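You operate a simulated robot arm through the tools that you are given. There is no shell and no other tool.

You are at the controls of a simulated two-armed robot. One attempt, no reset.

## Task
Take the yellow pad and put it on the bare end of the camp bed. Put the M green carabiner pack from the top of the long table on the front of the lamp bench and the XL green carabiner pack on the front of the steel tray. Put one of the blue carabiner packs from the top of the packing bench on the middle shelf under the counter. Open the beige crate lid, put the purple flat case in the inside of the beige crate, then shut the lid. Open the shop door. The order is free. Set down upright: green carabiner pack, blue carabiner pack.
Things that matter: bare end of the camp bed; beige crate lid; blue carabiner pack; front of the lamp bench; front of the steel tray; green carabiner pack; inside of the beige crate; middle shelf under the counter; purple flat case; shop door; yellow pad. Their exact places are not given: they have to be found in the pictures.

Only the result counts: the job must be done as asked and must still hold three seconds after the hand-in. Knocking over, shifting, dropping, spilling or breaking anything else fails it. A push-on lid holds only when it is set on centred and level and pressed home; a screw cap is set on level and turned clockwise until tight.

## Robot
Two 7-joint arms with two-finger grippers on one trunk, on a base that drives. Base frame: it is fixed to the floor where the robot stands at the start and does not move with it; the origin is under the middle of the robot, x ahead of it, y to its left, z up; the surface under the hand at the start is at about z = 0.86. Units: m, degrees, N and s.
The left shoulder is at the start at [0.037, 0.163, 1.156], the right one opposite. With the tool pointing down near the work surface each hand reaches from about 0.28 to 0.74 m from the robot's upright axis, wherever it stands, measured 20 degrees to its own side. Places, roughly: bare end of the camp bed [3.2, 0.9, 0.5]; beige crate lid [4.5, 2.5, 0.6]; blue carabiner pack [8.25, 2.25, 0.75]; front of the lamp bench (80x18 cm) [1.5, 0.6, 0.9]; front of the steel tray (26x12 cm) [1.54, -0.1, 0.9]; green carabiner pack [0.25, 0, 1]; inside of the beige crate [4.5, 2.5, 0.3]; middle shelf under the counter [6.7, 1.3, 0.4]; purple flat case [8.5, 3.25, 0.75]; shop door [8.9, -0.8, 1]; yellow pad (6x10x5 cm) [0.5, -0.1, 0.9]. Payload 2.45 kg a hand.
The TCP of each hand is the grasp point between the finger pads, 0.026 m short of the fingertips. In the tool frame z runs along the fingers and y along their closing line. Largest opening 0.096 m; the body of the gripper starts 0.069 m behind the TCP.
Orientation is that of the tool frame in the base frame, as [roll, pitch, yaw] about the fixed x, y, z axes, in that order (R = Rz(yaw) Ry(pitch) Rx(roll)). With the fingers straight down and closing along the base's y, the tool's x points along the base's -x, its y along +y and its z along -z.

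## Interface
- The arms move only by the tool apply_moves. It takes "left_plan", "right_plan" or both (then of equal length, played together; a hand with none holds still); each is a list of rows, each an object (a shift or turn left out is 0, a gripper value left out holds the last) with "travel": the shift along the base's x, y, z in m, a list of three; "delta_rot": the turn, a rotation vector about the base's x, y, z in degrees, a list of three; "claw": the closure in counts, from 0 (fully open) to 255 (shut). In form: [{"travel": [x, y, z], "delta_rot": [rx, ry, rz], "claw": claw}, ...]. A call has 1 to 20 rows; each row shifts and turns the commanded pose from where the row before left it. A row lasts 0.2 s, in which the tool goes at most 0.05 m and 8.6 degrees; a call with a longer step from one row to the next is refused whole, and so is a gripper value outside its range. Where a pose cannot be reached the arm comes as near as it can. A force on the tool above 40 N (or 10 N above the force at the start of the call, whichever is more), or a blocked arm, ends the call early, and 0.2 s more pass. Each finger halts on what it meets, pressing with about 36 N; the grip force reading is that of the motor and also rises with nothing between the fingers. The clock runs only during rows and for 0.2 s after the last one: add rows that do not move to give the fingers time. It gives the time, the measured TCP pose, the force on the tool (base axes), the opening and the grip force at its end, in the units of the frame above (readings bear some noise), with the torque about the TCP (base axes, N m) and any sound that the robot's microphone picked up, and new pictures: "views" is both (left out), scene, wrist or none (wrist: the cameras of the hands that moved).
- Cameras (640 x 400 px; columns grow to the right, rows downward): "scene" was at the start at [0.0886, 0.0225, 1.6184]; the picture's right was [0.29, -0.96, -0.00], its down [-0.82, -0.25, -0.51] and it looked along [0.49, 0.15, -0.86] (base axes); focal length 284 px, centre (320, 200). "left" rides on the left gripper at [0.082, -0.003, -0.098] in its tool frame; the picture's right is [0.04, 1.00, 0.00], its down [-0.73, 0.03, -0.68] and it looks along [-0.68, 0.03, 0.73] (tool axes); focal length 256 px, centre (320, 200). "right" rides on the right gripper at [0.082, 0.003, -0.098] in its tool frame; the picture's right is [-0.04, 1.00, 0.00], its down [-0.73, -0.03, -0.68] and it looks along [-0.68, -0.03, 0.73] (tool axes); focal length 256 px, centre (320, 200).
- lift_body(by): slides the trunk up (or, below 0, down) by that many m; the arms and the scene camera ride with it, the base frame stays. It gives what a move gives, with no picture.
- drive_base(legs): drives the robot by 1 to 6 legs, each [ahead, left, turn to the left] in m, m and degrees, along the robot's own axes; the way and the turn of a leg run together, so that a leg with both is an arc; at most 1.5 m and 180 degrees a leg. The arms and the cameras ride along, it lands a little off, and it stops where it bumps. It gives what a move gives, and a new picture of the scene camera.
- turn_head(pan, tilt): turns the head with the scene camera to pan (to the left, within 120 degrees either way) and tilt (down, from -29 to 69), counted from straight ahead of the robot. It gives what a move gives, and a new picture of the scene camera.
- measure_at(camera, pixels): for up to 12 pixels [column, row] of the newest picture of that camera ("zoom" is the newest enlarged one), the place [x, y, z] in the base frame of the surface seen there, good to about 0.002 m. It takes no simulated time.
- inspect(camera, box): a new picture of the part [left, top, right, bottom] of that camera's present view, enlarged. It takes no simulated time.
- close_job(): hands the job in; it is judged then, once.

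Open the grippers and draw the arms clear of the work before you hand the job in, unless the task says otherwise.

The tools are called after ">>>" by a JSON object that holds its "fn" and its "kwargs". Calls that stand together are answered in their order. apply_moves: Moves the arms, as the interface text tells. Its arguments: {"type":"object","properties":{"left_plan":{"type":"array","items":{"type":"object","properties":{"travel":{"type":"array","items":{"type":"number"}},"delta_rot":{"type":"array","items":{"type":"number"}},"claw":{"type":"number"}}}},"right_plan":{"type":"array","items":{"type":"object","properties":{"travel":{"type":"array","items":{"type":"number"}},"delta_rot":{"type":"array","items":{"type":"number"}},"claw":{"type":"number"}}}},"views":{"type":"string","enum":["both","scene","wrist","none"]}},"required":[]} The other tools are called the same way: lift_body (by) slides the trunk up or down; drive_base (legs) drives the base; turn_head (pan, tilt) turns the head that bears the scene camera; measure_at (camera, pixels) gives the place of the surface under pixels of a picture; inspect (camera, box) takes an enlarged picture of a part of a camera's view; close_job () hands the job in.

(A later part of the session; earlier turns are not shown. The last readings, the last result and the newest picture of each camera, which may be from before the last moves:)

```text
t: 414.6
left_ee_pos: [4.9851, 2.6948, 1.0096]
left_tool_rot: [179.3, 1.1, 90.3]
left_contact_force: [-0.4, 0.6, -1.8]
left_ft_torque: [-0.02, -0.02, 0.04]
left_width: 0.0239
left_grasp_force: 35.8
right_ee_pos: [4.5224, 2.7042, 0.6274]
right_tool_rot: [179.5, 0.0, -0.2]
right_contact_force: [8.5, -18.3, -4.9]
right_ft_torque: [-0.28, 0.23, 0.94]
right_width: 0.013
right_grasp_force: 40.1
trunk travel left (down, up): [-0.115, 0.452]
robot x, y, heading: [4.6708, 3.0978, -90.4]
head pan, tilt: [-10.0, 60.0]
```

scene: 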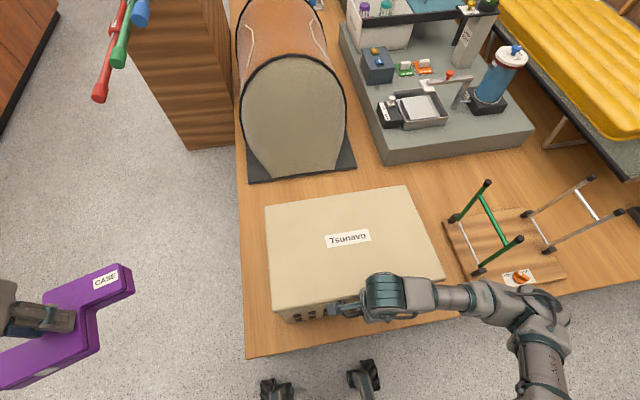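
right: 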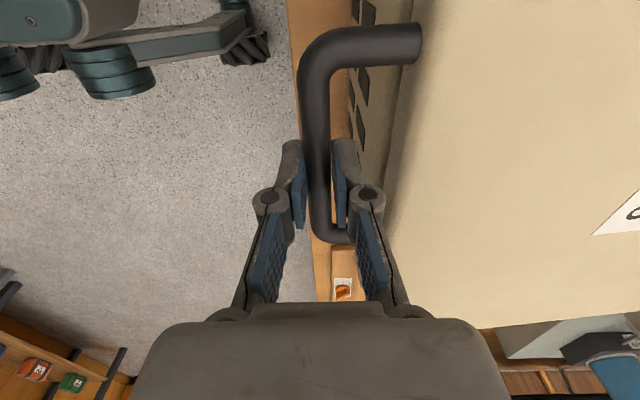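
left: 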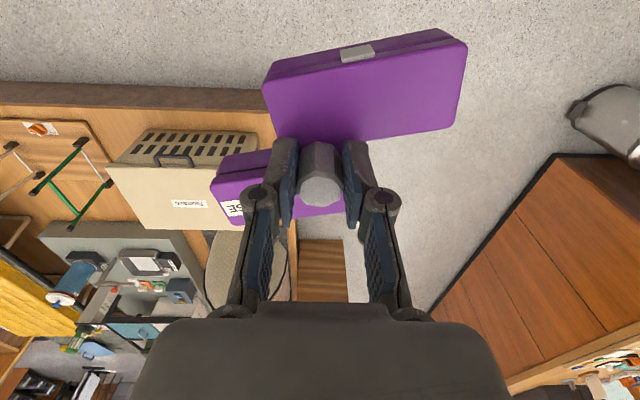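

Measured path suggests the hinge is ≈1.5 cm below the bar (y≈2.36, z≈0.542). I continue with alternating small −y moves and trunk lifts.

>>> {"fn": "apply_moves", "kwargs": {"right_plan": [{"travel": [0, -0.005, 0]}, {}], "views": "none"}}

>>> {"fn": "lift_body", "kwargs": {"by": 0.025}}

>>> {"fn": "apply_moves", "kwargs": {"right_plan": [{"travel": [0, -0.007, 0]}, {}], "views": "none"}}

>>> {"fn": "lift_body", "kwargs": {"by": 0.025}}

>>> {"fn": "apply_moves", "kwargs": {"right_plan": [{"travel": [0, -0.004, 0]}, {}], "views": "both"}}

```text
t: 415.2
left_ee_pos: [4.9856, 2.6981, 1.0113]
left_tool_rot: [179.3, 1.3, 90.2]
left_contact_force: [0.5, -0.9, -1.8]
left_ft_torque: [0.06, 0.01, -0.02]
left_width: 0.024
left_grasp_force: 36.4
right_ee_pos: [4.523, 2.7034, 0.6283]
right_tool_rot: [179.8, 0.1, 0.1]
right_contact_force: [3.3, 20.0, 1.8]
right_ft_torque: [0.36, -0.08, 0.72]
right_width: 0.0133
right_grasp_force: 39.8
trunk travel left (down, up): [-0.115, 0.452]
robot x, y, heading: [4.6711, 3.0977, -90.2]
head pan, tilt: [-10.0, 60.0]
```

```text
t: 415.9
left_ee_pos: [4.9854, 2.6942, 1.0348]
left_tool_rot: [179.3, 1.1, 90.1]
left_contact_force: [0.7, -0.4, -1.9]
left_ft_torque: [0.02, -0.02, -0.02]
left_width: 0.0239
left_grasp_force: 35.7
right_ee_pos: [4.5219, 2.6979, 0.6529]
right_tool_rot: [179.4, 0.2, -0.2]
right_contact_force: [1.9, -0.1, -2.1]
right_ft_torque: [-0.25, 0.49, 0.94]
right_width: 0.0133
right_grasp_force: 39.7
trunk travel left (down, up): [-0.14, 0.427]
robot x, y, heading: [4.675, 3.0956, -90.0]
head pan, tilt: [-10.0, 60.0]
```

```text
t: 416.5
left_ee_pos: [4.9836, 2.6995, 1.0368]
left_tool_rot: [179.3, 1.5, 90.2]
left_contact_force: [0.4, 0.0, -1.9]
left_ft_torque: [0.0, 0.04, 0.04]
left_width: 0.024
left_grasp_force: 36.1
right_ee_pos: [4.5222, 2.6977, 0.6537]
right_tool_rot: [179.7, 0.1, 0.1]
right_contact_force: [-1.7, 35.7, 7.5]
right_ft_torque: [0.55, 0.69, 0.75]
right_width: 0.0132
right_grasp_force: 40.0
trunk travel left (down, up): [-0.14, 0.427]
robot x, y, heading: [4.6692, 3.0971, -90.3]
head pan, tilt: [-10.0, 60.0]
```

```text
t: 417.2
left_ee_pos: [4.9857, 2.6937, 1.0584]
left_tool_rot: [179.3, 1.1, 90.3]
left_contact_force: [1.6, -0.3, -2.3]
left_ft_torque: [0.02, -0.02, 0.0]
left_width: 0.0238
left_grasp_force: 36.6
right_ee_pos: [4.5224, 2.6915, 0.6782]
right_tool_rot: [179.3, -0.1, -0.3]
right_contact_force: [-1.8, -0.6, -1.1]
right_ft_torque: [-0.23, 0.06, 0.94]
right_width: 0.0133
right_grasp_force: 41.0
trunk travel left (down, up): [-0.165, 0.402]
robot x, y, heading: [4.6672, 3.0937, -90.3]
head pan, tilt: [-10.0, 60.0]
```

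```text
t: 417.8
left_ee_pos: [4.9849, 2.6964, 1.0618]
left_tool_rot: [179.4, 1.3, 90.2]
left_contact_force: [-0.2, 0.3, -2.8]
left_ft_torque: [0.03, 0.01, -0.03]
left_width: 0.024
left_grasp_force: 35.9
right_ee_pos: [4.5217, 2.6908, 0.6787]
right_tool_rot: [179.6, 0.0, 0.0]
right_contact_force: [-2.6, 8.2, 1.5]
right_ft_torque: [0.18, 0.1, 0.87]
right_width: 0.0132
right_grasp_force: 40.5
trunk travel left (down, up): [-0.165, 0.402]
robot x, y, heading: [4.6688, 3.0936, -90.3]
head pan, tilt: [-10.0, 60.0]
```

scene: 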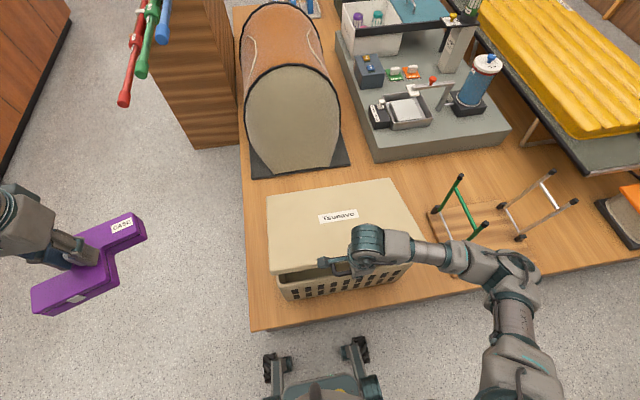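
right: 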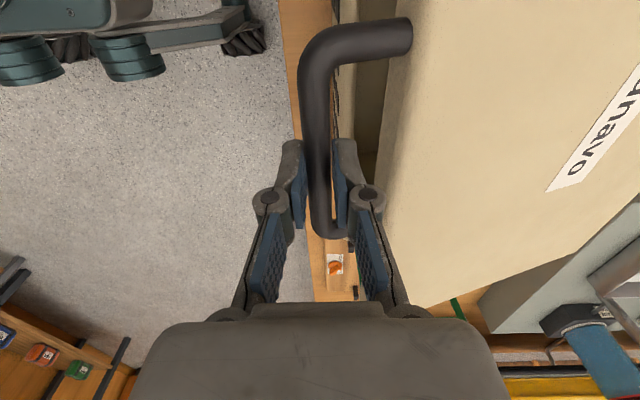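

The lid is about 19° open and the arc fits a hinge near (2.36,0.548). I continue the arc with the arm in small steps.

>>> {"fn": "apply_moves", "kwargs": {"right_plan": [{"travel": [0, -0.007, 0.0164]}, {"travel": [0, -0.007, 0.0164]}, {"travel": [0, -0.009, 0.0161]}, {"travel": [0, -0.009, 0.0161]}, {"travel": [0, -0.0105, 0.0152]}, {"travel": [0, -0.0106, 0.0151], "delta_rot": [-2, 0, 0]}, {}], "views": "scene"}}

```text
t: 419.4
left_ee_pos: [4.984, 2.6983, 1.0626]
left_tool_rot: [179.3, 1.5, 90.2]
left_contact_force: [0.0, -0.5, -1.7]
left_ft_torque: [0.03, -0.01, -0.02]
left_width: 0.0239
left_grasp_force: 36.3
right_ee_pos: [4.523, 2.6377, 0.7755]
right_tool_rot: [177.3, -0.1, -0.1]
right_contact_force: [-3.7, 21.4, 16.2]
right_ft_torque: [0.28, -0.6, 0.74]
right_width: 0.013
right_grasp_force: 39.5
trunk travel left (down, up): [-0.165, 0.402]
robot x, y, heading: [4.672, 3.0975, -90.1]
head pan, tilt: [-10.0, 60.0]
```

scene: 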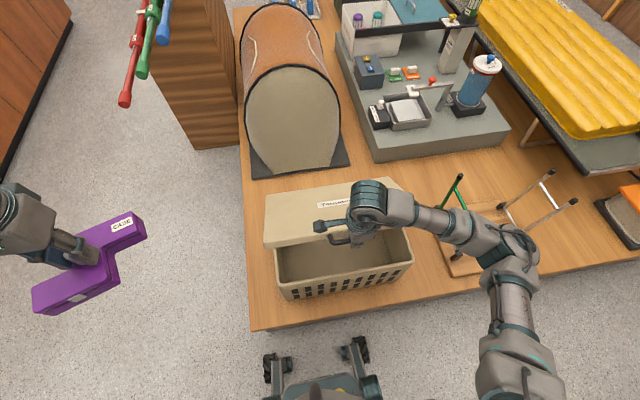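

The crate is visibly opening; forces point outward along the radius (≈27 N), so I enlarge the radius slightly and continue with a gradual forward tilt.

>>> {"fn": "apply_moves", "kwargs": {"right_plan": [{"travel": [0, -0.0092, 0.0161], "delta_rot": [-2.5, 0, 0]}, {"travel": [0, -0.0122, 0.0138], "delta_rot": [-2.5, 0, 0]}, {"travel": [0, -0.0128, 0.013], "delta_rot": [-2.5, 0, 0]}, {"travel": [0, -0.0136, 0.0123], "delta_rot": [-2.5, 0, 0]}, {}], "views": "scene"}}

```text
t: 420.6
left_ee_pos: [4.9852, 2.6958, 1.0612]
left_tool_rot: [179.3, 1.2, 90.1]
left_contact_force: [0.9, -0.7, -2.4]
left_ft_torque: [0.01, -0.02, -0.01]
left_width: 0.0233
left_grasp_force: 36.3
right_ee_pos: [4.5227, 2.5878, 0.8275]
right_tool_rot: [167.4, 0.0, -0.2]
right_contact_force: [1.0, -3.3, -5.4]
right_ft_torque: [-0.04, -0.25, 0.64]
right_width: 0.0132
right_grasp_force: 39.6
trunk travel left (down, up): [-0.165, 0.402]
robot x, y, heading: [4.6713, 3.0959, -90.2]
head pan, tilt: [-10.0, 60.0]
```

scene: 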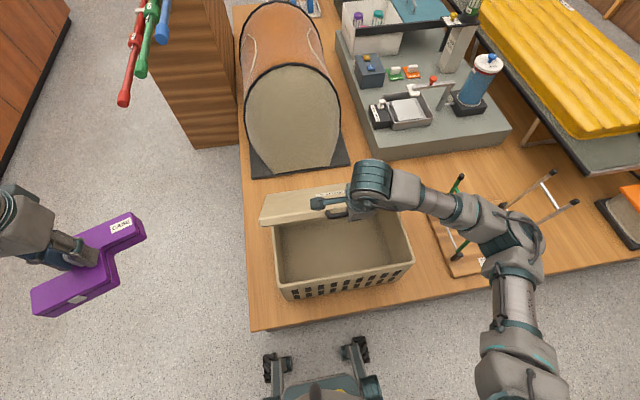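

Forces are low and the lid is ≈48° open. I continue the arc to about 72°.

>>> {"fn": "apply_moves", "kwargs": {"right_plan": [{"travel": [0, -0.0142, 0.0116], "delta_rot": [-2.5, 0, 0]}, {"travel": [0, -0.0147, 0.0108], "delta_rot": [-2.5, 0, 0]}, {"travel": [0, -0.0153, 0.01], "delta_rot": [-2.5, 0, 0]}, {"travel": [0, -0.0158, 0.0092], "delta_rot": [-2.5, 0, 0]}, {}], "views": "none"}}

>>> {"fn": "apply_moves", "kwargs": {"right_plan": [{"travel": [0, -0.0163, 0.0083], "delta_rot": [-2.5, 0, 0]}, {"travel": [0, -0.0166, 0.0074], "delta_rot": [-2.5, 0, 0]}, {"travel": [0, -0.0171, 0.0065], "delta_rot": [-2.5, 0, 0]}, {"travel": [0, -0.0173, 0.0056], "delta_rot": [-2.5, 0, 0]}, {}], "views": "scene"}}

```text
t: 421.8
left_ee_pos: [4.9847, 2.6953, 1.0601]
left_tool_rot: [179.3, 1.2, 90.3]
left_contact_force: [0.7, -0.4, -0.9]
left_ft_torque: [0.01, 0.01, 0.01]
left_width: 0.0235
left_grasp_force: 36.0
right_ee_pos: [4.5218, 2.5285, 0.8712]
right_tool_rot: [157.3, 0.0, -0.2]
right_contact_force: [-0.8, -1.8, -2.9]
right_ft_torque: [-0.03, 0.04, 0.35]
right_width: 0.0131
right_grasp_force: 40.0
trunk travel left (down, up): [-0.165, 0.402]
robot x, y, heading: [4.6742, 3.0934, -90.4]
head pan, tilt: [-10.0, 60.0]
```

```text
t: 423.0
left_ee_pos: [4.9856, 2.6948, 1.0599]
left_tool_rot: [179.2, 1.2, 90.1]
left_contact_force: [0.0, -0.4, -1.6]
left_ft_torque: [0.01, 0.0, -0.02]
left_width: 0.0233
left_grasp_force: 35.9
right_ee_pos: [4.5227, 2.46, 0.8962]
right_tool_rot: [147.3, -0.1, -0.1]
right_contact_force: [-2.2, -1.6, -3.2]
right_ft_torque: [-0.02, 0.03, 0.01]
right_width: 0.0131
right_grasp_force: 40.0
trunk travel left (down, up): [-0.165, 0.402]
robot x, y, heading: [4.6695, 3.094, -90.4]
head pan, tilt: [-10.0, 60.0]
```

scene: 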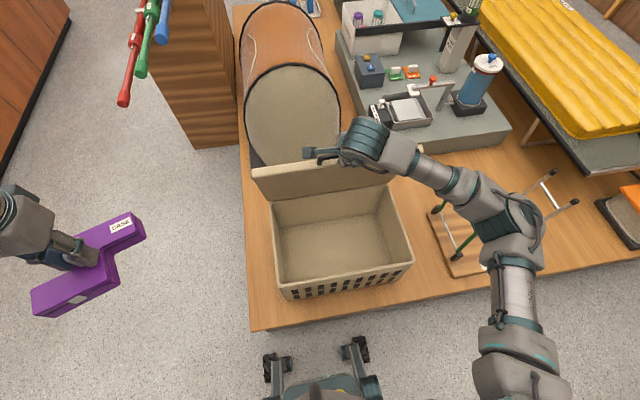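

Lid is ≈72° open with small forces. I continue past vertical to about 92°.

>>> {"fn": "apply_moves", "kwargs": {"right_plan": [{"travel": [0, -0.018, 0.0047], "delta_rot": [-2, 0, 0]}, {"travel": [0, -0.0183, 0.0037], "delta_rot": [-2, 0, 0]}, {"travel": [0, -0.0184, 0.0028], "delta_rot": [-2, 0, 0]}, {}], "views": "none"}}

>>> {"fn": "apply_moves", "kwargs": {"right_plan": [{"travel": [0, -0.0185, 0.0017], "delta_rot": [-2, 0, 0]}, {"travel": [0, -0.0186, 0.0008], "delta_rot": [-2, 0, 0]}, {"travel": [0, -0.0186, -0.0001], "delta_rot": [-2, 0, 0]}, {}], "views": "scene"}}

```text
t: 424.0
left_ee_pos: [4.9848, 2.6954, 1.0609]
left_tool_rot: [179.3, 1.2, 90.3]
left_contact_force: [-0.8, -0.3, -2.4]
left_ft_torque: [0.03, 0.03, -0.02]
left_width: 0.0235
left_grasp_force: 35.6
right_ee_pos: [4.5224, 2.4064, 0.9084]
right_tool_rot: [141.4, 0.0, -0.1]
right_contact_force: [-1.8, -1.4, -3.2]
right_ft_torque: [-0.07, 0.18, -0.32]
right_width: 0.0129
right_grasp_force: 39.8
trunk travel left (down, up): [-0.165, 0.402]
robot x, y, heading: [4.673, 3.0993, -90.1]
head pan, tilt: [-10.0, 60.0]
```

```text
t: 425.0
left_ee_pos: [4.9844, 2.6947, 1.0601]
left_tool_rot: [179.2, 1.2, 90.2]
left_contact_force: [0.1, -0.2, -1.7]
left_ft_torque: [0.03, -0.01, 0.01]
left_width: 0.0234
left_grasp_force: 36.3
right_ee_pos: [4.5228, 2.3491, 0.9111]
right_tool_rot: [135.6, -0.1, -0.1]
right_contact_force: [-1.4, -0.6, -4.9]
right_ft_torque: [-0.01, -0.12, -0.26]
right_width: 0.0129
right_grasp_force: 39.6
trunk travel left (down, up): [-0.165, 0.402]
robot x, y, heading: [4.6701, 3.0978, -90.3]
head pan, tilt: [-10.0, 60.0]
```

scene: 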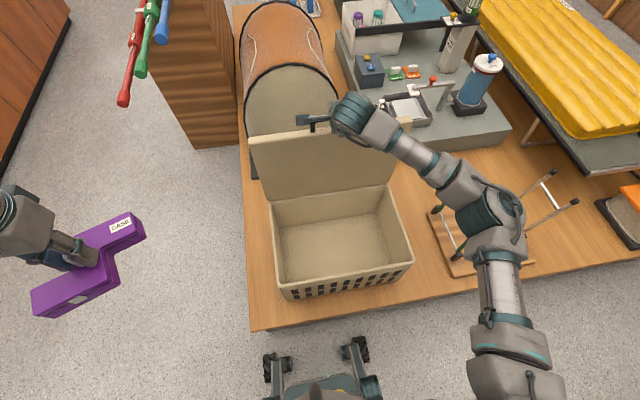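

The lid is vertical. I go a bit further past vertical (to ≈100°) watching for a stop.

>>> {"fn": "apply_moves", "kwargs": {"right_plan": [{"travel": [0, -0.0186, -0.0012], "delta_rot": [-2, 0, 0]}, {"travel": [0, -0.0185, -0.0021], "delta_rot": [-2, 0, 0]}, {}], "views": "none"}}

>>> {"fn": "apply_moves", "kwargs": {"right_plan": [{"travel": [0, -0.0183, -0.003], "delta_rot": [-1, 0, 0]}, {}], "views": "scene"}}

```text
t: 425.8
left_ee_pos: [4.984, 2.6958, 1.0603]
left_tool_rot: [179.3, 1.2, 90.3]
left_contact_force: [-0.1, 0.0, -1.2]
left_ft_torque: [0.03, -0.01, 0.05]
left_width: 0.0235
left_grasp_force: 35.9
right_ee_pos: [4.5232, 2.3126, 0.9075]
right_tool_rot: [131.5, 0.1, 0.0]
right_contact_force: [-2.6, -0.3, -7.5]
right_ft_torque: [0.01, -0.05, -0.57]
right_width: 0.0131
right_grasp_force: 38.9
trunk travel left (down, up): [-0.165, 0.402]
robot x, y, heading: [4.6782, 3.0947, -90.5]
head pan, tilt: [-10.0, 60.0]
```

```text
t: 426.4
left_ee_pos: [4.9846, 2.695, 1.061]
left_tool_rot: [179.3, 1.2, 90.2]
left_contact_force: [-0.7, -0.1, -1.6]
left_ft_torque: [0.03, -0.01, 0.0]
left_width: 0.0235
left_grasp_force: 36.0
right_ee_pos: [4.5223, 2.2941, 0.9037]
right_tool_rot: [130.5, -0.1, -0.1]
right_contact_force: [-2.5, -0.5, -6.7]
right_ft_torque: [0.04, -0.33, -0.29]
right_width: 0.0132
right_grasp_force: 39.6
trunk travel left (down, up): [-0.165, 0.402]
robot x, y, heading: [4.6668, 3.0931, -90.4]
head pan, tilt: [-10.0, 60.0]
```

scene: 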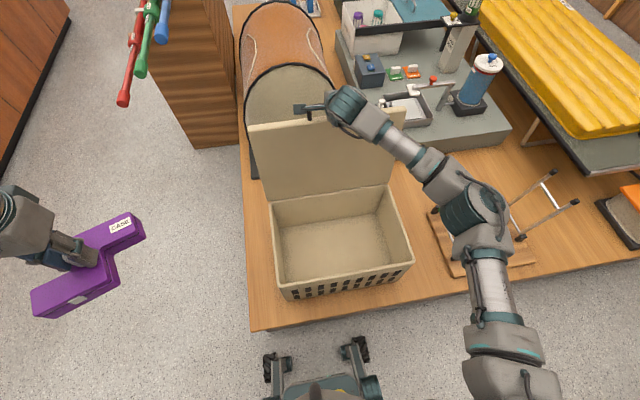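

The lid is at ≈99°. I loosen the grip slightly (still caging the bar) to see whether the lid stays by itself.

>>> {"fn": "apply_moves", "kwargs": {"right_plan": [{"claw": 215}, {"claw": 195}, {}, {}], "views": "both"}}

```text
t: 427.4
left_ee_pos: [4.9849, 2.6958, 1.0613]
left_tool_rot: [179.2, 1.1, 90.1]
left_contact_force: [-0.5, -0.8, -2.5]
left_ft_torque: [-0.04, 0.0, 0.03]
left_width: 0.0233
left_grasp_force: 36.1
right_ee_pos: [4.5231, 2.2942, 0.9056]
right_tool_rot: [130.3, -0.1, -0.1]
right_contact_force: [-0.7, 0.0, 1.0]
right_ft_torque: [-0.02, 0.02, 0.03]
right_width: 0.0225
right_grasp_force: 0.2
trunk travel left (down, up): [-0.165, 0.402]
robot x, y, heading: [4.6727, 3.0952, -90.5]
head pan, tilt: [-10.0, 60.0]
```

scene: 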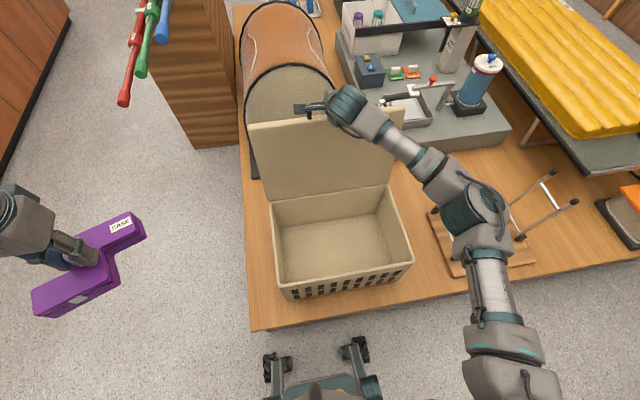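
right: 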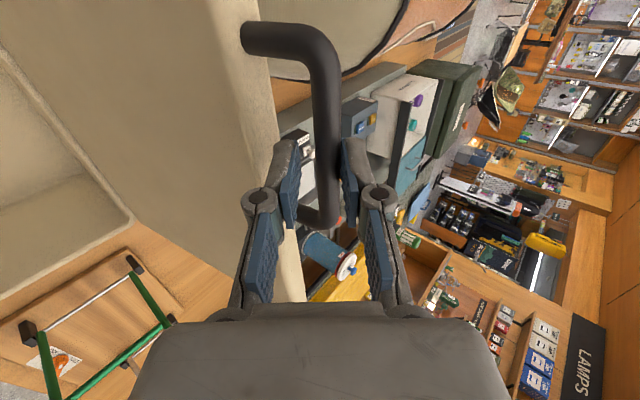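

>>> {"fn": "apply_moves", "kwargs": {"right_plan": [{"claw": 175}, {"claw": 175}, {}], "views": "wrist"}}

```text
t: 428.2
left_ee_pos: [4.9838, 2.6967, 1.061]
left_tool_rot: [179.3, 1.2, 90.2]
left_contact_force: [-0.4, -0.1, -2.5]
left_ft_torque: [0.02, -0.02, 0.0]
left_width: 0.0235
left_grasp_force: 35.7
right_ee_pos: [4.5236, 2.2952, 0.9049]
right_tool_rot: [130.4, -0.1, 0.0]
right_contact_force: [0.4, 0.1, -0.3]
right_ft_torque: [0.0, -0.02, -0.01]
right_width: 0.0303
right_grasp_force: 0.1
trunk travel left (down, up): [-0.165, 0.402]
robot x, y, heading: [4.6701, 3.096, -90.2]
head pan, tilt: [-10.0, 60.0]
```

right: 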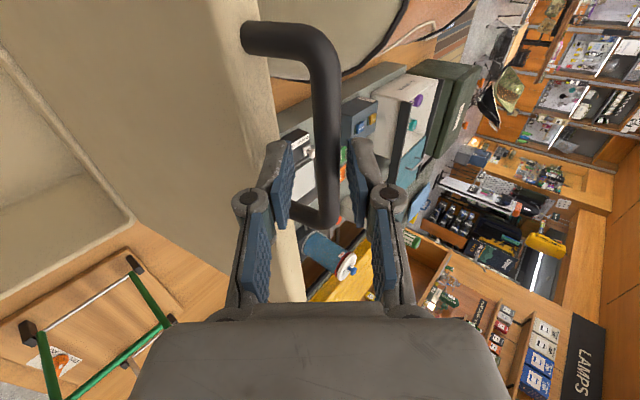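

The lid stays put by itself (bar clear of both fingers). I retract the right hand along its tool axis and park it back to the right, upright.

>>> {"fn": "apply_moves", "kwargs": {"right_plan": [{"travel": [0, 0.015, 0.0128]}, {"travel": [0, 0.03, 0.0255]}, {"travel": [0, 0.03, 0.0255]}, {"travel": [0, 0.035, 0.025], "delta_rot": [5, 0, 0]}, {"travel": [-0.005, 0.04, 0.02], "delta_rot": [5, 0, 0]}, {"travel": [-0.01, 0.045, 0.01], "delta_rot": [6, 0, 0]}, {"travel": [-0.01, 0.045, 0], "delta_rot": [6, 0, 0]}, {"travel": [-0.015, 0.045, 0], "delta_rot": [7, 0, 0]}, {"travel": [-0.015, 0.045, 0], "delta_rot": [7, 0, 0]}, {"travel": [-0.015, 0.045, 0], "delta_rot": [7, 0, 0]}, {"travel": [-0.015, 0.04, 0], "delta_rot": [6.5, 0, 0]}, {}], "views": "scene"}}

```text
t: 430.8
left_ee_pos: [4.984, 2.6959, 1.0604]
left_tool_rot: [179.3, 1.1, 90.2]
left_contact_force: [0.0, -0.5, -3.0]
left_ft_torque: [0.02, -0.03, -0.02]
left_width: 0.0234
left_grasp_force: 35.9
right_ee_pos: [4.4404, 2.7106, 1.0221]
right_tool_rot: [-179.9, -0.1, -0.1]
right_contact_force: [-0.8, 0.0, -0.8]
right_ft_torque: [-0.02, 0.01, -0.04]
right_width: 0.0301
right_grasp_force: 0.0
trunk travel left (down, up): [-0.165, 0.402]
robot x, y, heading: [4.6705, 3.0947, -90.2]
head pan, tilt: [-10.0, 60.0]
```

scene: 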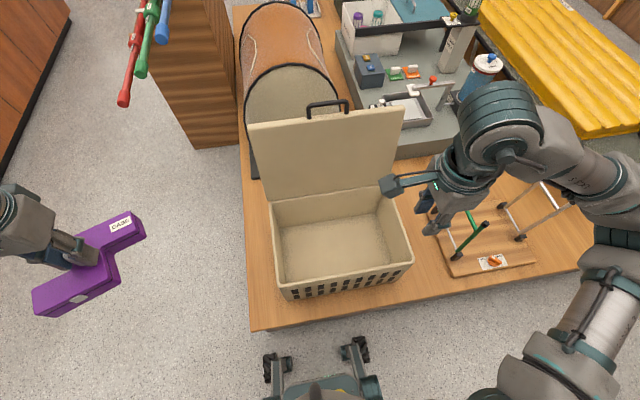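

The lid stands open. I measure the crate's interior floor, walls and the lid position.

>>> {"fn": "measure_at", "kwargs": {"camera": "scene", "pixels": [[340, 250], [300, 265], [380, 235], [300, 230], [275, 205], [388, 190], [285, 285], [412, 262], [330, 280], [283, 240], [335, 215], [400, 230]]}}

>>> {"fn": "inspect", "kwargs": {"camera": "scene", "box": [240, 90, 430, 310]}}

```text
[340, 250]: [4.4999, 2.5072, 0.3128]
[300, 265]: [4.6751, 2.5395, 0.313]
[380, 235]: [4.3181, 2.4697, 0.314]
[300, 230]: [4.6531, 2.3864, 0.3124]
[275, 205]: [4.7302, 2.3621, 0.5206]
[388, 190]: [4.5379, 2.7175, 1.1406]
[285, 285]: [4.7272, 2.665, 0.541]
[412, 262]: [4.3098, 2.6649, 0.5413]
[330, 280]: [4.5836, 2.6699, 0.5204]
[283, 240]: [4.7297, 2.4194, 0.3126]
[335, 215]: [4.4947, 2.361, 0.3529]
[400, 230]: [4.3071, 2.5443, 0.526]
```

```text
1.82 times, centred on (335, 200) of scene
```

zoom: 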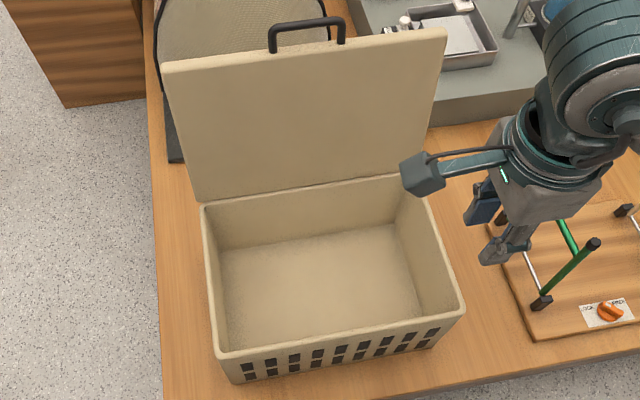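

Crate floor is z=0.313, rim 0.542, interior x 4.315–4.73, y 2.365–2.66. I move the right hand aside, lower the trunk 0.16 m, and bring the case over the crate.

>>> {"fn": "apply_moves", "kwargs": {"right_plan": [{"travel": [-0.045, 0.015, 0.01]}, {"travel": [-0.045, 0.015, 0.01]}, {"travel": [-0.045, 0.015, 0.01]}, {}], "left_plan": [{"travel": [-0.04, -0.01, 0]}, {"travel": [-0.04, -0.01, 0]}, {"travel": [-0.04, -0.01, 0]}, {}], "views": "none"}}

>>> {"fn": "lift_body", "kwargs": {"by": -0.155}}

>>> {"fn": "apply_moves", "kwargs": {"left_plan": [{"travel": [-0.045, -0.02, 0]}, {"travel": [-0.045, -0.02, 0]}, {"travel": [-0.045, -0.02, 0]}, {"travel": [-0.045, -0.03, 0]}, {"travel": [-0.04, -0.03, 0]}, {"travel": [-0.03, -0.03, 0]}, {"travel": [-0.012, -0.02, 0]}, {}], "views": "both"}}

```text
t: 431.8
left_ee_pos: [4.8668, 2.6684, 1.0609]
left_tool_rot: [179.4, 1.2, 90.2]
left_contact_force: [0.3, -0.1, -1.1]
left_ft_torque: [0.01, 0.03, 0.0]
left_width: 0.0233
left_grasp_force: 35.9
right_ee_pos: [4.3106, 2.7527, 1.0509]
right_tool_rot: [180.0, 0.1, 0.0]
right_contact_force: [0.0, 0.2, -0.7]
right_ft_torque: [0.0, 0.03, 0.0]
right_width: 0.03
right_grasp_force: 0.1
right hand out of reach, approached as far as the arm can: row 3
trunk travel left (down, up): [-0.165, 0.402]
robot x, y, heading: [4.6691, 3.0967, -90.1]
head pan, tilt: [-10.0, 60.0]
```

```text
t: 433.6
left_ee_pos: [4.8638, 2.6671, 0.9074]
left_tool_rot: [179.4, 1.3, 90.1]
left_contact_force: [-0.1, 0.8, -2.3]
left_ft_torque: [-0.02, 0.03, 0.0]
left_width: 0.0234
left_grasp_force: 35.7
right_ee_pos: [4.3072, 2.6877, 0.8014]
right_tool_rot: [-162.3, -0.1, -0.2]
right_contact_force: [0.3, -0.7, 0.5]
right_ft_torque: [-0.03, -0.04, 0.02]
right_width: 0.0302
right_grasp_force: 0.0
trunk travel left (down, up): [-0.01, 0.557]
robot x, y, heading: [4.6696, 3.0918, -90.3]
head pan, tilt: [-10.0, 60.0]
```

```text
refused: row 4 steps farther than a row can; nothing moved
```

Row 4 was too long, and the right hand drifted to a tilted pose after its reach limit. I first restore the right hand to a clean upright pose up and back, then move the left hand with shorter steps.

>>> {"fn": "apply_moves", "kwargs": {"right_plan": [{"travel": [0.01, 0.015, 0.04], "delta_rot": [-6, 0, 0]}, {"travel": [0.01, 0.015, 0.04], "delta_rot": [-6, 0, 0]}, {"travel": [0.01, 0.015, 0.03], "delta_rot": [-5.7, 0, 0]}, {}], "views": "scene"}}

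```text
t: 434.6
left_ee_pos: [4.8635, 2.6659, 0.9049]
left_tool_rot: [179.2, 1.2, 90.2]
left_contact_force: [1.2, 0.0, -2.1]
left_ft_torque: [0.03, -0.01, -0.01]
left_width: 0.0234
left_grasp_force: 36.1
right_ee_pos: [4.3634, 2.721, 0.8854]
right_tool_rot: [-179.9, -0.2, -0.2]
right_contact_force: [-1.2, -0.4, 0.3]
right_ft_torque: [-0.03, 0.0, 0.03]
right_width: 0.0301
right_grasp_force: 0.1
right hand out of reach, approached as far as the arm can: row 1, 2, 3
trunk travel left (down, up): [-0.01, 0.557]
robot x, y, heading: [4.6717, 3.0969, -90.2]
head pan, tilt: [-10.0, 60.0]
```

scene: 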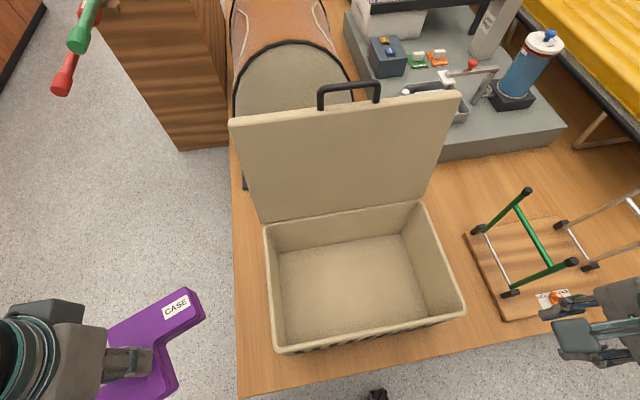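

The right hand is upright at (4.363,2.721,0.885), clear of the crate. Now I move the case over the crate centre-left at (4.60,2.50).

>>> {"fn": "apply_moves", "kwargs": {"left_plan": [{"travel": [-0.0376, -0.0237, 0]}, {"travel": [-0.0376, -0.0237, 0]}, {"travel": [-0.0376, -0.0237, 0]}, {"travel": [-0.0376, -0.0237, 0]}, {"travel": [-0.0376, -0.0237, 0]}, {"travel": [-0.0376, -0.0237, 0]}, {"travel": [-0.0376, -0.0237, 0]}, {}], "views": "both"}}

```text
t: 436.4
left_ee_pos: [4.5984, 2.4974, 0.9049]
left_tool_rot: [179.3, 1.3, 90.2]
left_contact_force: [-0.1, 0.5, -2.1]
left_ft_torque: [0.01, 0.02, -0.01]
left_width: 0.0234
left_grasp_force: 35.8
right_ee_pos: [4.3634, 2.7206, 0.886]
right_tool_rot: [-180.0, -0.2, -0.1]
right_contact_force: [-0.3, -0.5, 0.3]
right_ft_torque: [0.01, 0.0, 0.02]
right_width: 0.0299
right_grasp_force: 0.0
trunk travel left (down, up): [-0.01, 0.557]
robot x, y, heading: [4.6718, 3.0946, -90.2]
head pan, tilt: [-10.0, 60.0]
```

scene: 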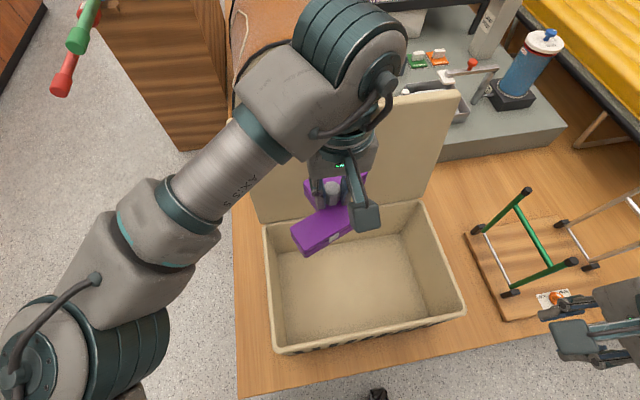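
left: 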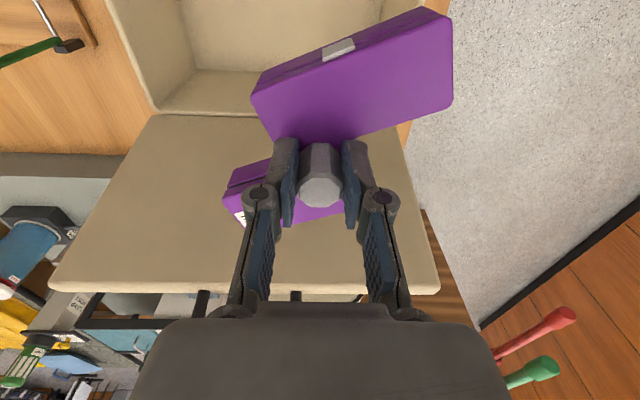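

The case is over the opening (slightly rotated in grip, but fits). I shift to about (4.58,2.51) and descend into the crate.

>>> {"fn": "apply_moves", "kwargs": {"left_plan": [{"travel": [-0.018, 0.012, -0.03]}, {"travel": [0, 0, -0.045]}, {"travel": [0, 0, -0.045]}, {"travel": [0, 0, -0.045]}, {"travel": [0, 0, -0.045]}, {"travel": [0, 0, -0.04]}, {}], "views": "both"}}

```text
t: 438.0
left_ee_pos: [4.583, 2.5138, 0.6555]
left_tool_rot: [179.2, 1.3, 90.2]
left_contact_force: [-0.2, 0.6, -1.9]
left_ft_torque: [-0.01, 0.01, -0.01]
left_width: 0.0233
left_grasp_force: 36.0
right_ee_pos: [4.3639, 2.7208, 0.8865]
right_tool_rot: [179.9, -0.4, 0.0]
right_contact_force: [-0.4, 1.2, -0.2]
right_ft_torque: [0.0, 0.02, 0.0]
right_width: 0.0301
right_grasp_force: 0.0
trunk travel left (down, up): [-0.01, 0.557]
robot x, y, heading: [4.67, 3.0969, -90.5]
head pan, tilt: [-10.0, 60.0]
```

scene: 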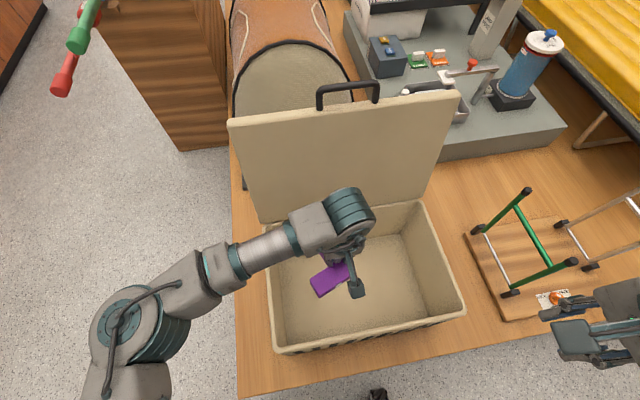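
left: 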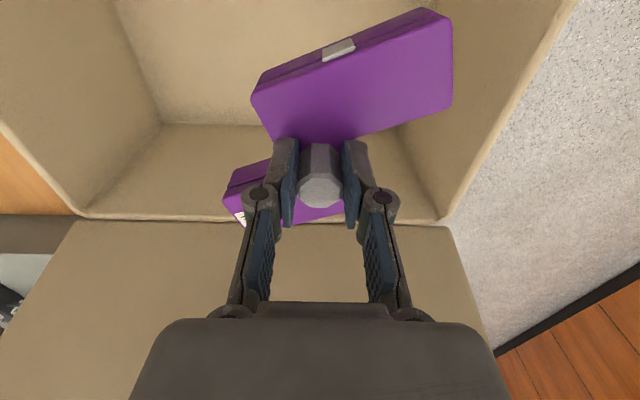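

>>> {"fn": "measure_at", "kwargs": {"camera": "scene", "pixels": [[345, 200], [310, 225], [265, 248], [235, 260], [190, 280], [130, 310], [100, 370], [355, 285]]}}

```text
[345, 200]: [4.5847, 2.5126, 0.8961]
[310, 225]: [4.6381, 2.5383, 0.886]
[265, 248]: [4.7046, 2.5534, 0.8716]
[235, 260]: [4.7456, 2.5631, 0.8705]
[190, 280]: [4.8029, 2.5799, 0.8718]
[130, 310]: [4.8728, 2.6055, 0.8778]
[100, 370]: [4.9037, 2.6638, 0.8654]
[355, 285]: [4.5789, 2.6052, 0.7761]
```

The wrist and forearm tops are ≈0.215–0.24 m above the TCP, so I must watch the forearm against the crate wall (rim 0.542). I descend 0.12 m more and re-measure the forearm slope.

>>> {"fn": "apply_moves", "kwargs": {"left_plan": [{"travel": [0, 0, -0.04]}, {"travel": [0, 0, -0.04]}, {"travel": [0, 0, -0.04]}, {}], "views": "scene"}}

>>> {"fn": "measure_at", "kwargs": {"camera": "scene", "pixels": [[345, 225], [310, 240], [265, 260], [235, 270], [190, 285], [160, 300], [130, 315], [285, 250]]}}

```text
t: 439.0
left_ee_pos: [4.5821, 2.5123, 0.5338]
left_tool_rot: [179.3, 1.3, 90.2]
left_contact_force: [0.4, 0.2, -1.4]
left_ft_torque: [0.0, 0.01, 0.02]
left_width: 0.0233
left_grasp_force: 36.0
right_ee_pos: [4.3637, 2.7209, 0.8865]
right_tool_rot: [-180.0, -0.3, 0.0]
right_contact_force: [-0.4, 0.7, 0.0]
right_ft_torque: [-0.01, 0.01, -0.01]
right_width: 0.03
right_grasp_force: 0.0
trunk travel left (down, up): [-0.01, 0.557]
robot x, y, heading: [4.674, 3.096, -90.2]
head pan, tilt: [-10.0, 60.0]
```

scene: 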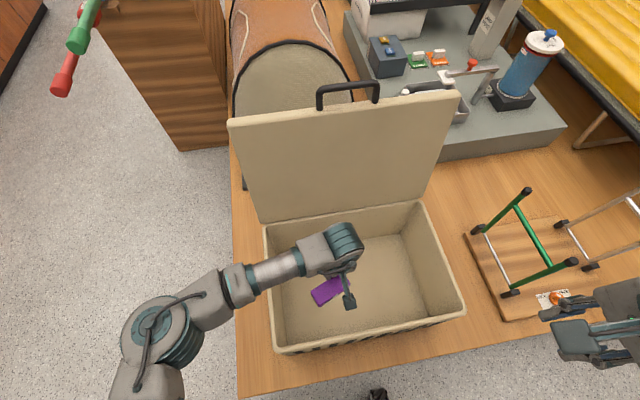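

```text
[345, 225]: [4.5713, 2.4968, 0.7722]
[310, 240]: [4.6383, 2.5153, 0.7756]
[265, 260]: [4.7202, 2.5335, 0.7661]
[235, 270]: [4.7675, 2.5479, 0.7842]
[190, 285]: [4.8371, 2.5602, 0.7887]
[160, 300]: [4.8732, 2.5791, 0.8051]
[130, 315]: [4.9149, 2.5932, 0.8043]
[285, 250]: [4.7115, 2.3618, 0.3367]
```

At TCP 0.534 the forearm over the wall is ≈0.77 (top) and dropping more slowly than the hand, so there should be ≈2 cm clearance at the end. I continue carefully.

>>> {"fn": "apply_moves", "kwargs": {"left_plan": [{"travel": [0, 0, -0.03]}, {"travel": [0, 0, -0.03]}, {"travel": [0, 0, -0.02]}, {}], "views": "scene"}}

>>> {"fn": "measure_at", "kwargs": {"camera": "scene", "pixels": [[340, 245], [310, 255], [270, 268], [250, 275], [220, 283], [190, 295], [160, 310], [140, 320]]}}

```text
t: 440.0
left_ee_pos: [4.5824, 2.5127, 0.4538]
left_tool_rot: [179.3, 1.1, 90.1]
left_contact_force: [0.6, -0.3, -2.5]
left_ft_torque: [0.02, -0.01, 0.0]
left_width: 0.0232
left_grasp_force: 35.5
right_ee_pos: [4.3622, 2.7212, 0.8857]
right_tool_rot: [-179.8, -0.2, -0.1]
right_contact_force: [0.7, 0.8, 0.8]
right_ft_torque: [0.0, -0.02, 0.03]
right_width: 0.0302
right_grasp_force: 0.1
trunk travel left (down, up): [-0.01, 0.557]
robot x, y, heading: [4.6725, 3.0955, -90.4]
head pan, tilt: [-10.0, 60.0]
```

scene: 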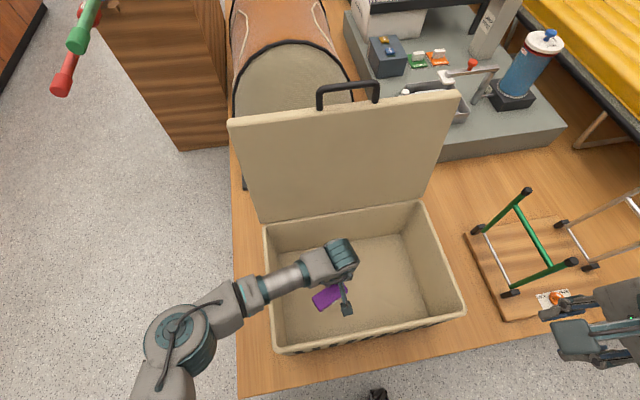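

```text
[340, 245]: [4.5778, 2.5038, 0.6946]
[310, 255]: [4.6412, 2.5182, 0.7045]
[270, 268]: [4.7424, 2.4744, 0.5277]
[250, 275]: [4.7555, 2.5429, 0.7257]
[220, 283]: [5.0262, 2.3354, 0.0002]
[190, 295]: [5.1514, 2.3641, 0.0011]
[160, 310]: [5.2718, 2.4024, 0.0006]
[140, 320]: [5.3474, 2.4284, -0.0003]
```

Forearm top over the wall is 0.726, leaving enough clearance. I lower to just above the floor (expected contact TCP ≈0.381).

>>> {"fn": "apply_moves", "kwargs": {"left_plan": [{"travel": [0, 0, -0.03]}, {"travel": [0, 0, -0.03]}, {}, {"travel": [0, 0, -0.005]}, {}, {"travel": [0, 0, -0.004]}, {}], "views": "both"}}

```text
t: 441.6
left_ee_pos: [4.5834, 2.5129, 0.3862]
left_tool_rot: [179.2, 1.3, 90.2]
left_contact_force: [-0.3, 0.4, -1.7]
left_ft_torque: [0.01, 0.01, 0.02]
left_width: 0.0234
left_grasp_force: 35.8
right_ee_pos: [4.3618, 2.7211, 0.885]
right_tool_rot: [-179.9, -0.3, -0.1]
right_contact_force: [0.1, -0.3, -0.3]
right_ft_torque: [0.0, -0.01, -0.01]
right_width: 0.0301
right_grasp_force: 0.0
trunk travel left (down, up): [-0.01, 0.557]
robot x, y, heading: [4.6702, 3.0951, -90.1]
head pan, tilt: [-10.0, 60.0]
```

scene: 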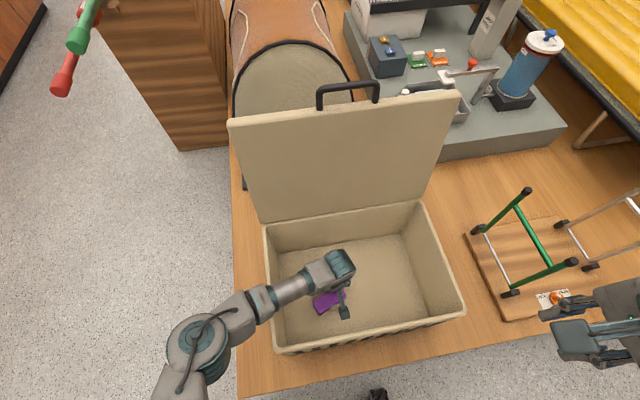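
left: 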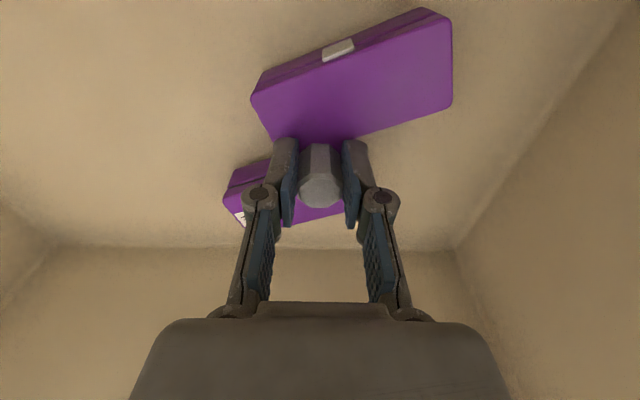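

Almost at the floor with no contact yet. I step down in 2 mm increments.

>>> {"fn": "apply_moves", "kwargs": {"left_plan": [{"travel": [0, 0, -0.003]}, {}, {"travel": [0, 0, -0.002]}, {}, {"travel": [0, 0, -0.0015]}, {}], "views": "none"}}

```text
t: 443.0
left_ee_pos: [4.5824, 2.5127, 0.3806]
left_tool_rot: [179.1, 1.2, 90.2]
left_contact_force: [2.8, 1.0, 12.7]
left_ft_torque: [0.64, 0.03, -0.04]
left_width: 0.0235
left_grasp_force: 36.2
right_ee_pos: [4.363, 2.7226, 0.8852]
right_tool_rot: [180.0, -0.2, 0.0]
right_contact_force: [0.2, -0.5, -0.4]
right_ft_torque: [0.0, -0.03, -0.04]
right_width: 0.0302
right_grasp_force: 0.0
trunk travel left (down, up): [-0.01, 0.557]
robot x, y, heading: [4.6713, 3.0975, -90.4]
head pan, tilt: [-10.0, 60.0]
```

Contact (12.7 N). I open the fingers to ≈55 mm and rise straight out of the crate.

>>> {"fn": "apply_moves", "kwargs": {"left_plan": [{"claw": 200}, {"claw": 150}, {"claw": 110}, {}, {"travel": [0, 0, 0.02]}, {"travel": [0, 0, 0.035]}, {"travel": [0, 0, 0.045]}, {"travel": [0, 0, 0.045]}, {"travel": [0, 0, 0.045]}, {"travel": [0, 0, 0.045]}, {"travel": [0, 0, 0.045]}, {"travel": [0, 0, 0.045]}, {"travel": [0, 0, 0.045]}, {"travel": [0, 0, 0.045]}, {"travel": [0, 0, 0.045]}, {}], "views": "both"}}

```text
t: 446.4
left_ee_pos: [4.5804, 2.5113, 0.8385]
left_tool_rot: [179.1, 1.1, 90.2]
left_contact_force: [-0.3, 0.3, -0.7]
left_ft_torque: [0.0, 0.02, 0.01]
left_width: 0.0546
left_grasp_force: 0.0
right_ee_pos: [4.3629, 2.7209, 0.8851]
right_tool_rot: [-179.8, -0.2, -0.1]
right_contact_force: [-0.5, -0.3, -0.8]
right_ft_torque: [0.0, -0.01, -0.02]
right_width: 0.0303
right_grasp_force: 0.0
trunk travel left (down, up): [-0.01, 0.557]
robot x, y, heading: [4.67, 3.0966, -90.4]
head pan, tilt: [-10.0, 60.0]
```

scene: 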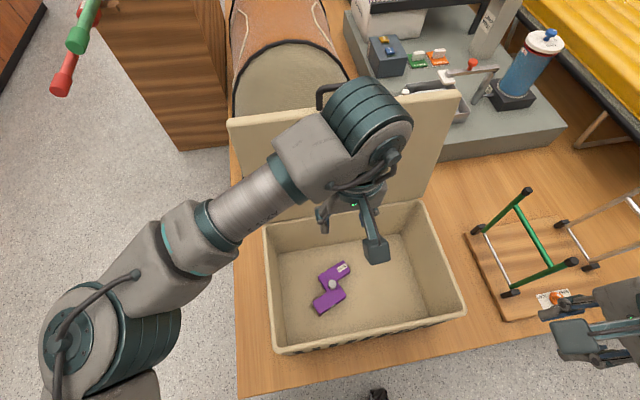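
left: 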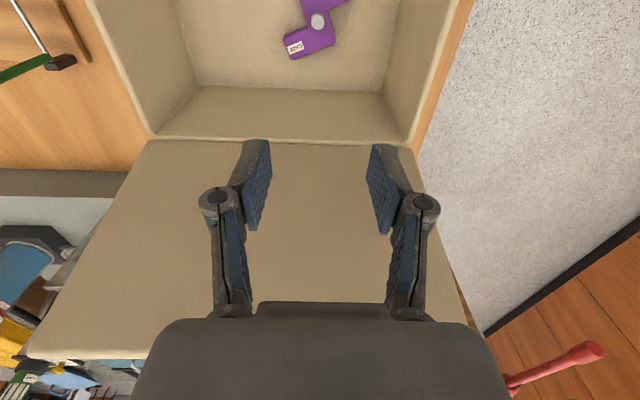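

The purple case lies flat inside the crate. I withdraw the left hand, bring the right hand to a clean pose, and raise the trunk back to the lid-opening height.

>>> {"fn": "apply_moves", "kwargs": {"left_plan": [{"travel": [0, 0.04, 0.01]}, {"travel": [0.01, 0.04, 0.01]}, {"travel": [0.03, 0.035, 0.01]}, {"travel": [0.035, 0.03, 0.01]}, {"travel": [0.045, 0.01, 0]}, {"travel": [0.045, 0.01, 0]}, {"travel": [0.045, 0.01, 0]}, {"travel": [0.045, 0, 0]}, {}], "right_plan": [{"travel": [0.02, 0, 0]}, {"travel": [0.02, 0, 0]}, {"travel": [0.02, 0, 0]}, {"travel": [0.015, 0, 0]}, {}, {}, {}, {}, {}], "views": "none"}}

>>> {"fn": "lift_body", "kwargs": {"by": 0.155}}

>>> {"fn": "apply_moves", "kwargs": {"right_plan": [{}], "views": "both"}}

```text
t: 448.4
left_ee_pos: [4.8382, 2.687, 0.8793]
left_tool_rot: [179.3, 1.2, 90.2]
left_contact_force: [0.5, 1.0, 0.3]
left_ft_torque: [-0.02, -0.02, -0.02]
left_width: 0.0546
left_grasp_force: 0.0
right_ee_pos: [4.4384, 2.7208, 0.887]
right_tool_rot: [-179.9, -0.1, -0.2]
right_contact_force: [0.3, 0.2, 0.0]
right_ft_torque: [0.03, 0.01, 0.01]
right_width: 0.0301
right_grasp_force: 0.2
trunk travel left (down, up): [-0.01, 0.557]
robot x, y, heading: [4.6702, 3.0986, -90.6]
head pan, tilt: [-10.0, 60.0]
```

```text
t: 450.2
left_ee_pos: [4.8365, 2.6861, 1.034]
left_tool_rot: [179.3, 1.1, 90.1]
left_contact_force: [-0.4, -0.3, -0.7]
left_ft_torque: [0.0, 0.01, 0.01]
left_width: 0.0545
left_grasp_force: 0.0
right_ee_pos: [4.4382, 2.7198, 1.0399]
right_tool_rot: [-179.9, -0.2, -0.2]
right_contact_force: [0.1, -0.4, -0.4]
right_ft_torque: [0.02, -0.01, -0.01]
right_width: 0.0304
right_grasp_force: 0.1
trunk travel left (down, up): [-0.165, 0.402]
robot x, y, heading: [4.67, 3.0929, -90.6]
head pan, tilt: [-10.0, 60.0]
```

```text
t: 450.6
left_ee_pos: [4.837, 2.6877, 1.0356]
left_tool_rot: [179.2, 1.2, 90.2]
left_contact_force: [0.1, -0.4, -0.4]
left_ft_torque: [-0.03, 0.0, -0.01]
left_width: 0.0546
left_grasp_force: 0.0
right_ee_pos: [4.4375, 2.7199, 1.041]
right_tool_rot: [-180.0, -0.2, -0.1]
right_contact_force: [-0.3, -0.9, -0.1]
right_ft_torque: [0.02, -0.04, 0.01]
right_width: 0.0301
right_grasp_force: 0.1
trunk travel left (down, up): [-0.165, 0.402]
robot x, y, heading: [4.6703, 3.0957, -90.3]
head pan, tilt: [-10.0, 60.0]
```

scene: 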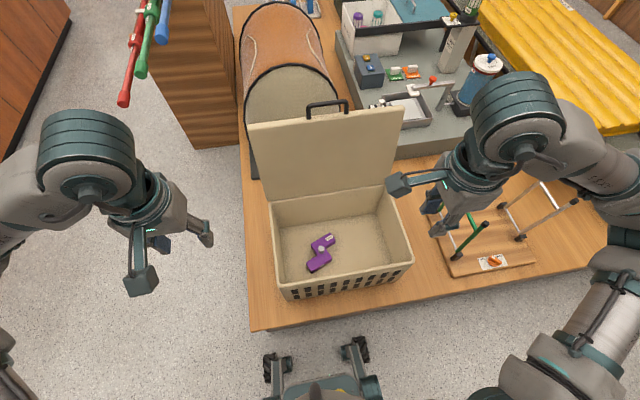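
right: 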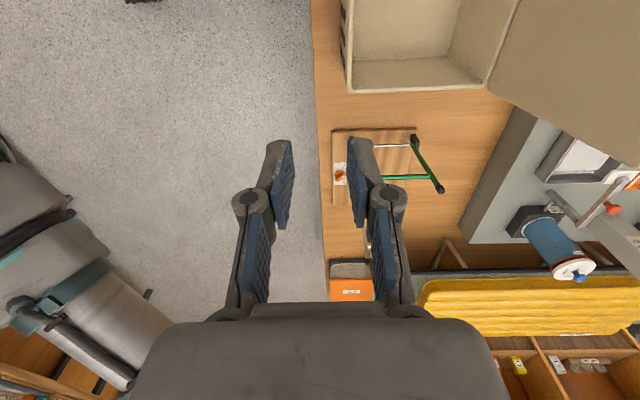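

The lid still stands open with its handle at (327,108). I measure the bar's present position for re-grasping.

>>> {"fn": "inspect", "kwargs": {"camera": "scene", "box": [280, 80, 380, 160]}}

>>> {"fn": "measure_at", "kwargs": {"camera": "zoom", "pixels": [[240, 145], [290, 140], [340, 132], [200, 150], [390, 125], [170, 180], [435, 170], [200, 230], [420, 210], [300, 230]]}}

```text
5.00 times, centred on (330, 120) of scene
```

zoom: 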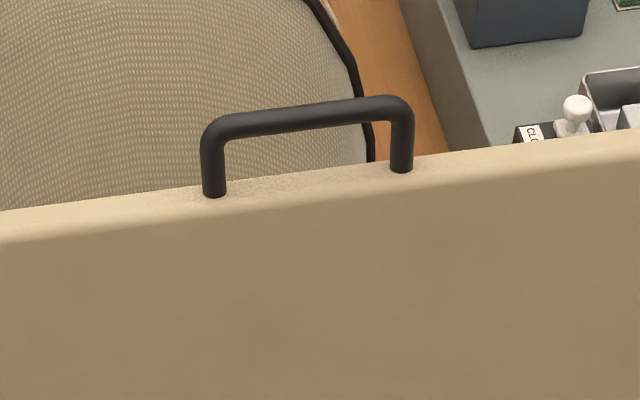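

```text
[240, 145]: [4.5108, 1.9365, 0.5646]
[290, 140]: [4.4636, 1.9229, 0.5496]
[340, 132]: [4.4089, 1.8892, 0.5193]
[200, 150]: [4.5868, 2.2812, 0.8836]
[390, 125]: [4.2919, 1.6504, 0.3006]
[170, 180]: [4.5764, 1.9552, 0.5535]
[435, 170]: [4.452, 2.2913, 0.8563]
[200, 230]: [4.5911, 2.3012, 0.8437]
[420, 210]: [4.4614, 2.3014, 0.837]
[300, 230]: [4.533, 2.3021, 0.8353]
```

>>> {"fn": "measure_at", "kwargs": {"camera": "zoom", "pixels": [[260, 121], [300, 117], [340, 111], [380, 105], [230, 127], [212, 170], [402, 150], [300, 112], [300, 124], [215, 190]]}}

```text
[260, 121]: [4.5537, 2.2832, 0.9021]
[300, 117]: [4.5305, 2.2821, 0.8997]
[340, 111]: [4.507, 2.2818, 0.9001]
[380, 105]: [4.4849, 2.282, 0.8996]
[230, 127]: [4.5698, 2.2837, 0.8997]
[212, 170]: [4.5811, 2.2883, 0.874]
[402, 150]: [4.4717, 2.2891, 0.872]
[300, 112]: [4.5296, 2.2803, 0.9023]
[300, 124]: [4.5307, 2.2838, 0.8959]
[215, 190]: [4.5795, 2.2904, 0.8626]
```

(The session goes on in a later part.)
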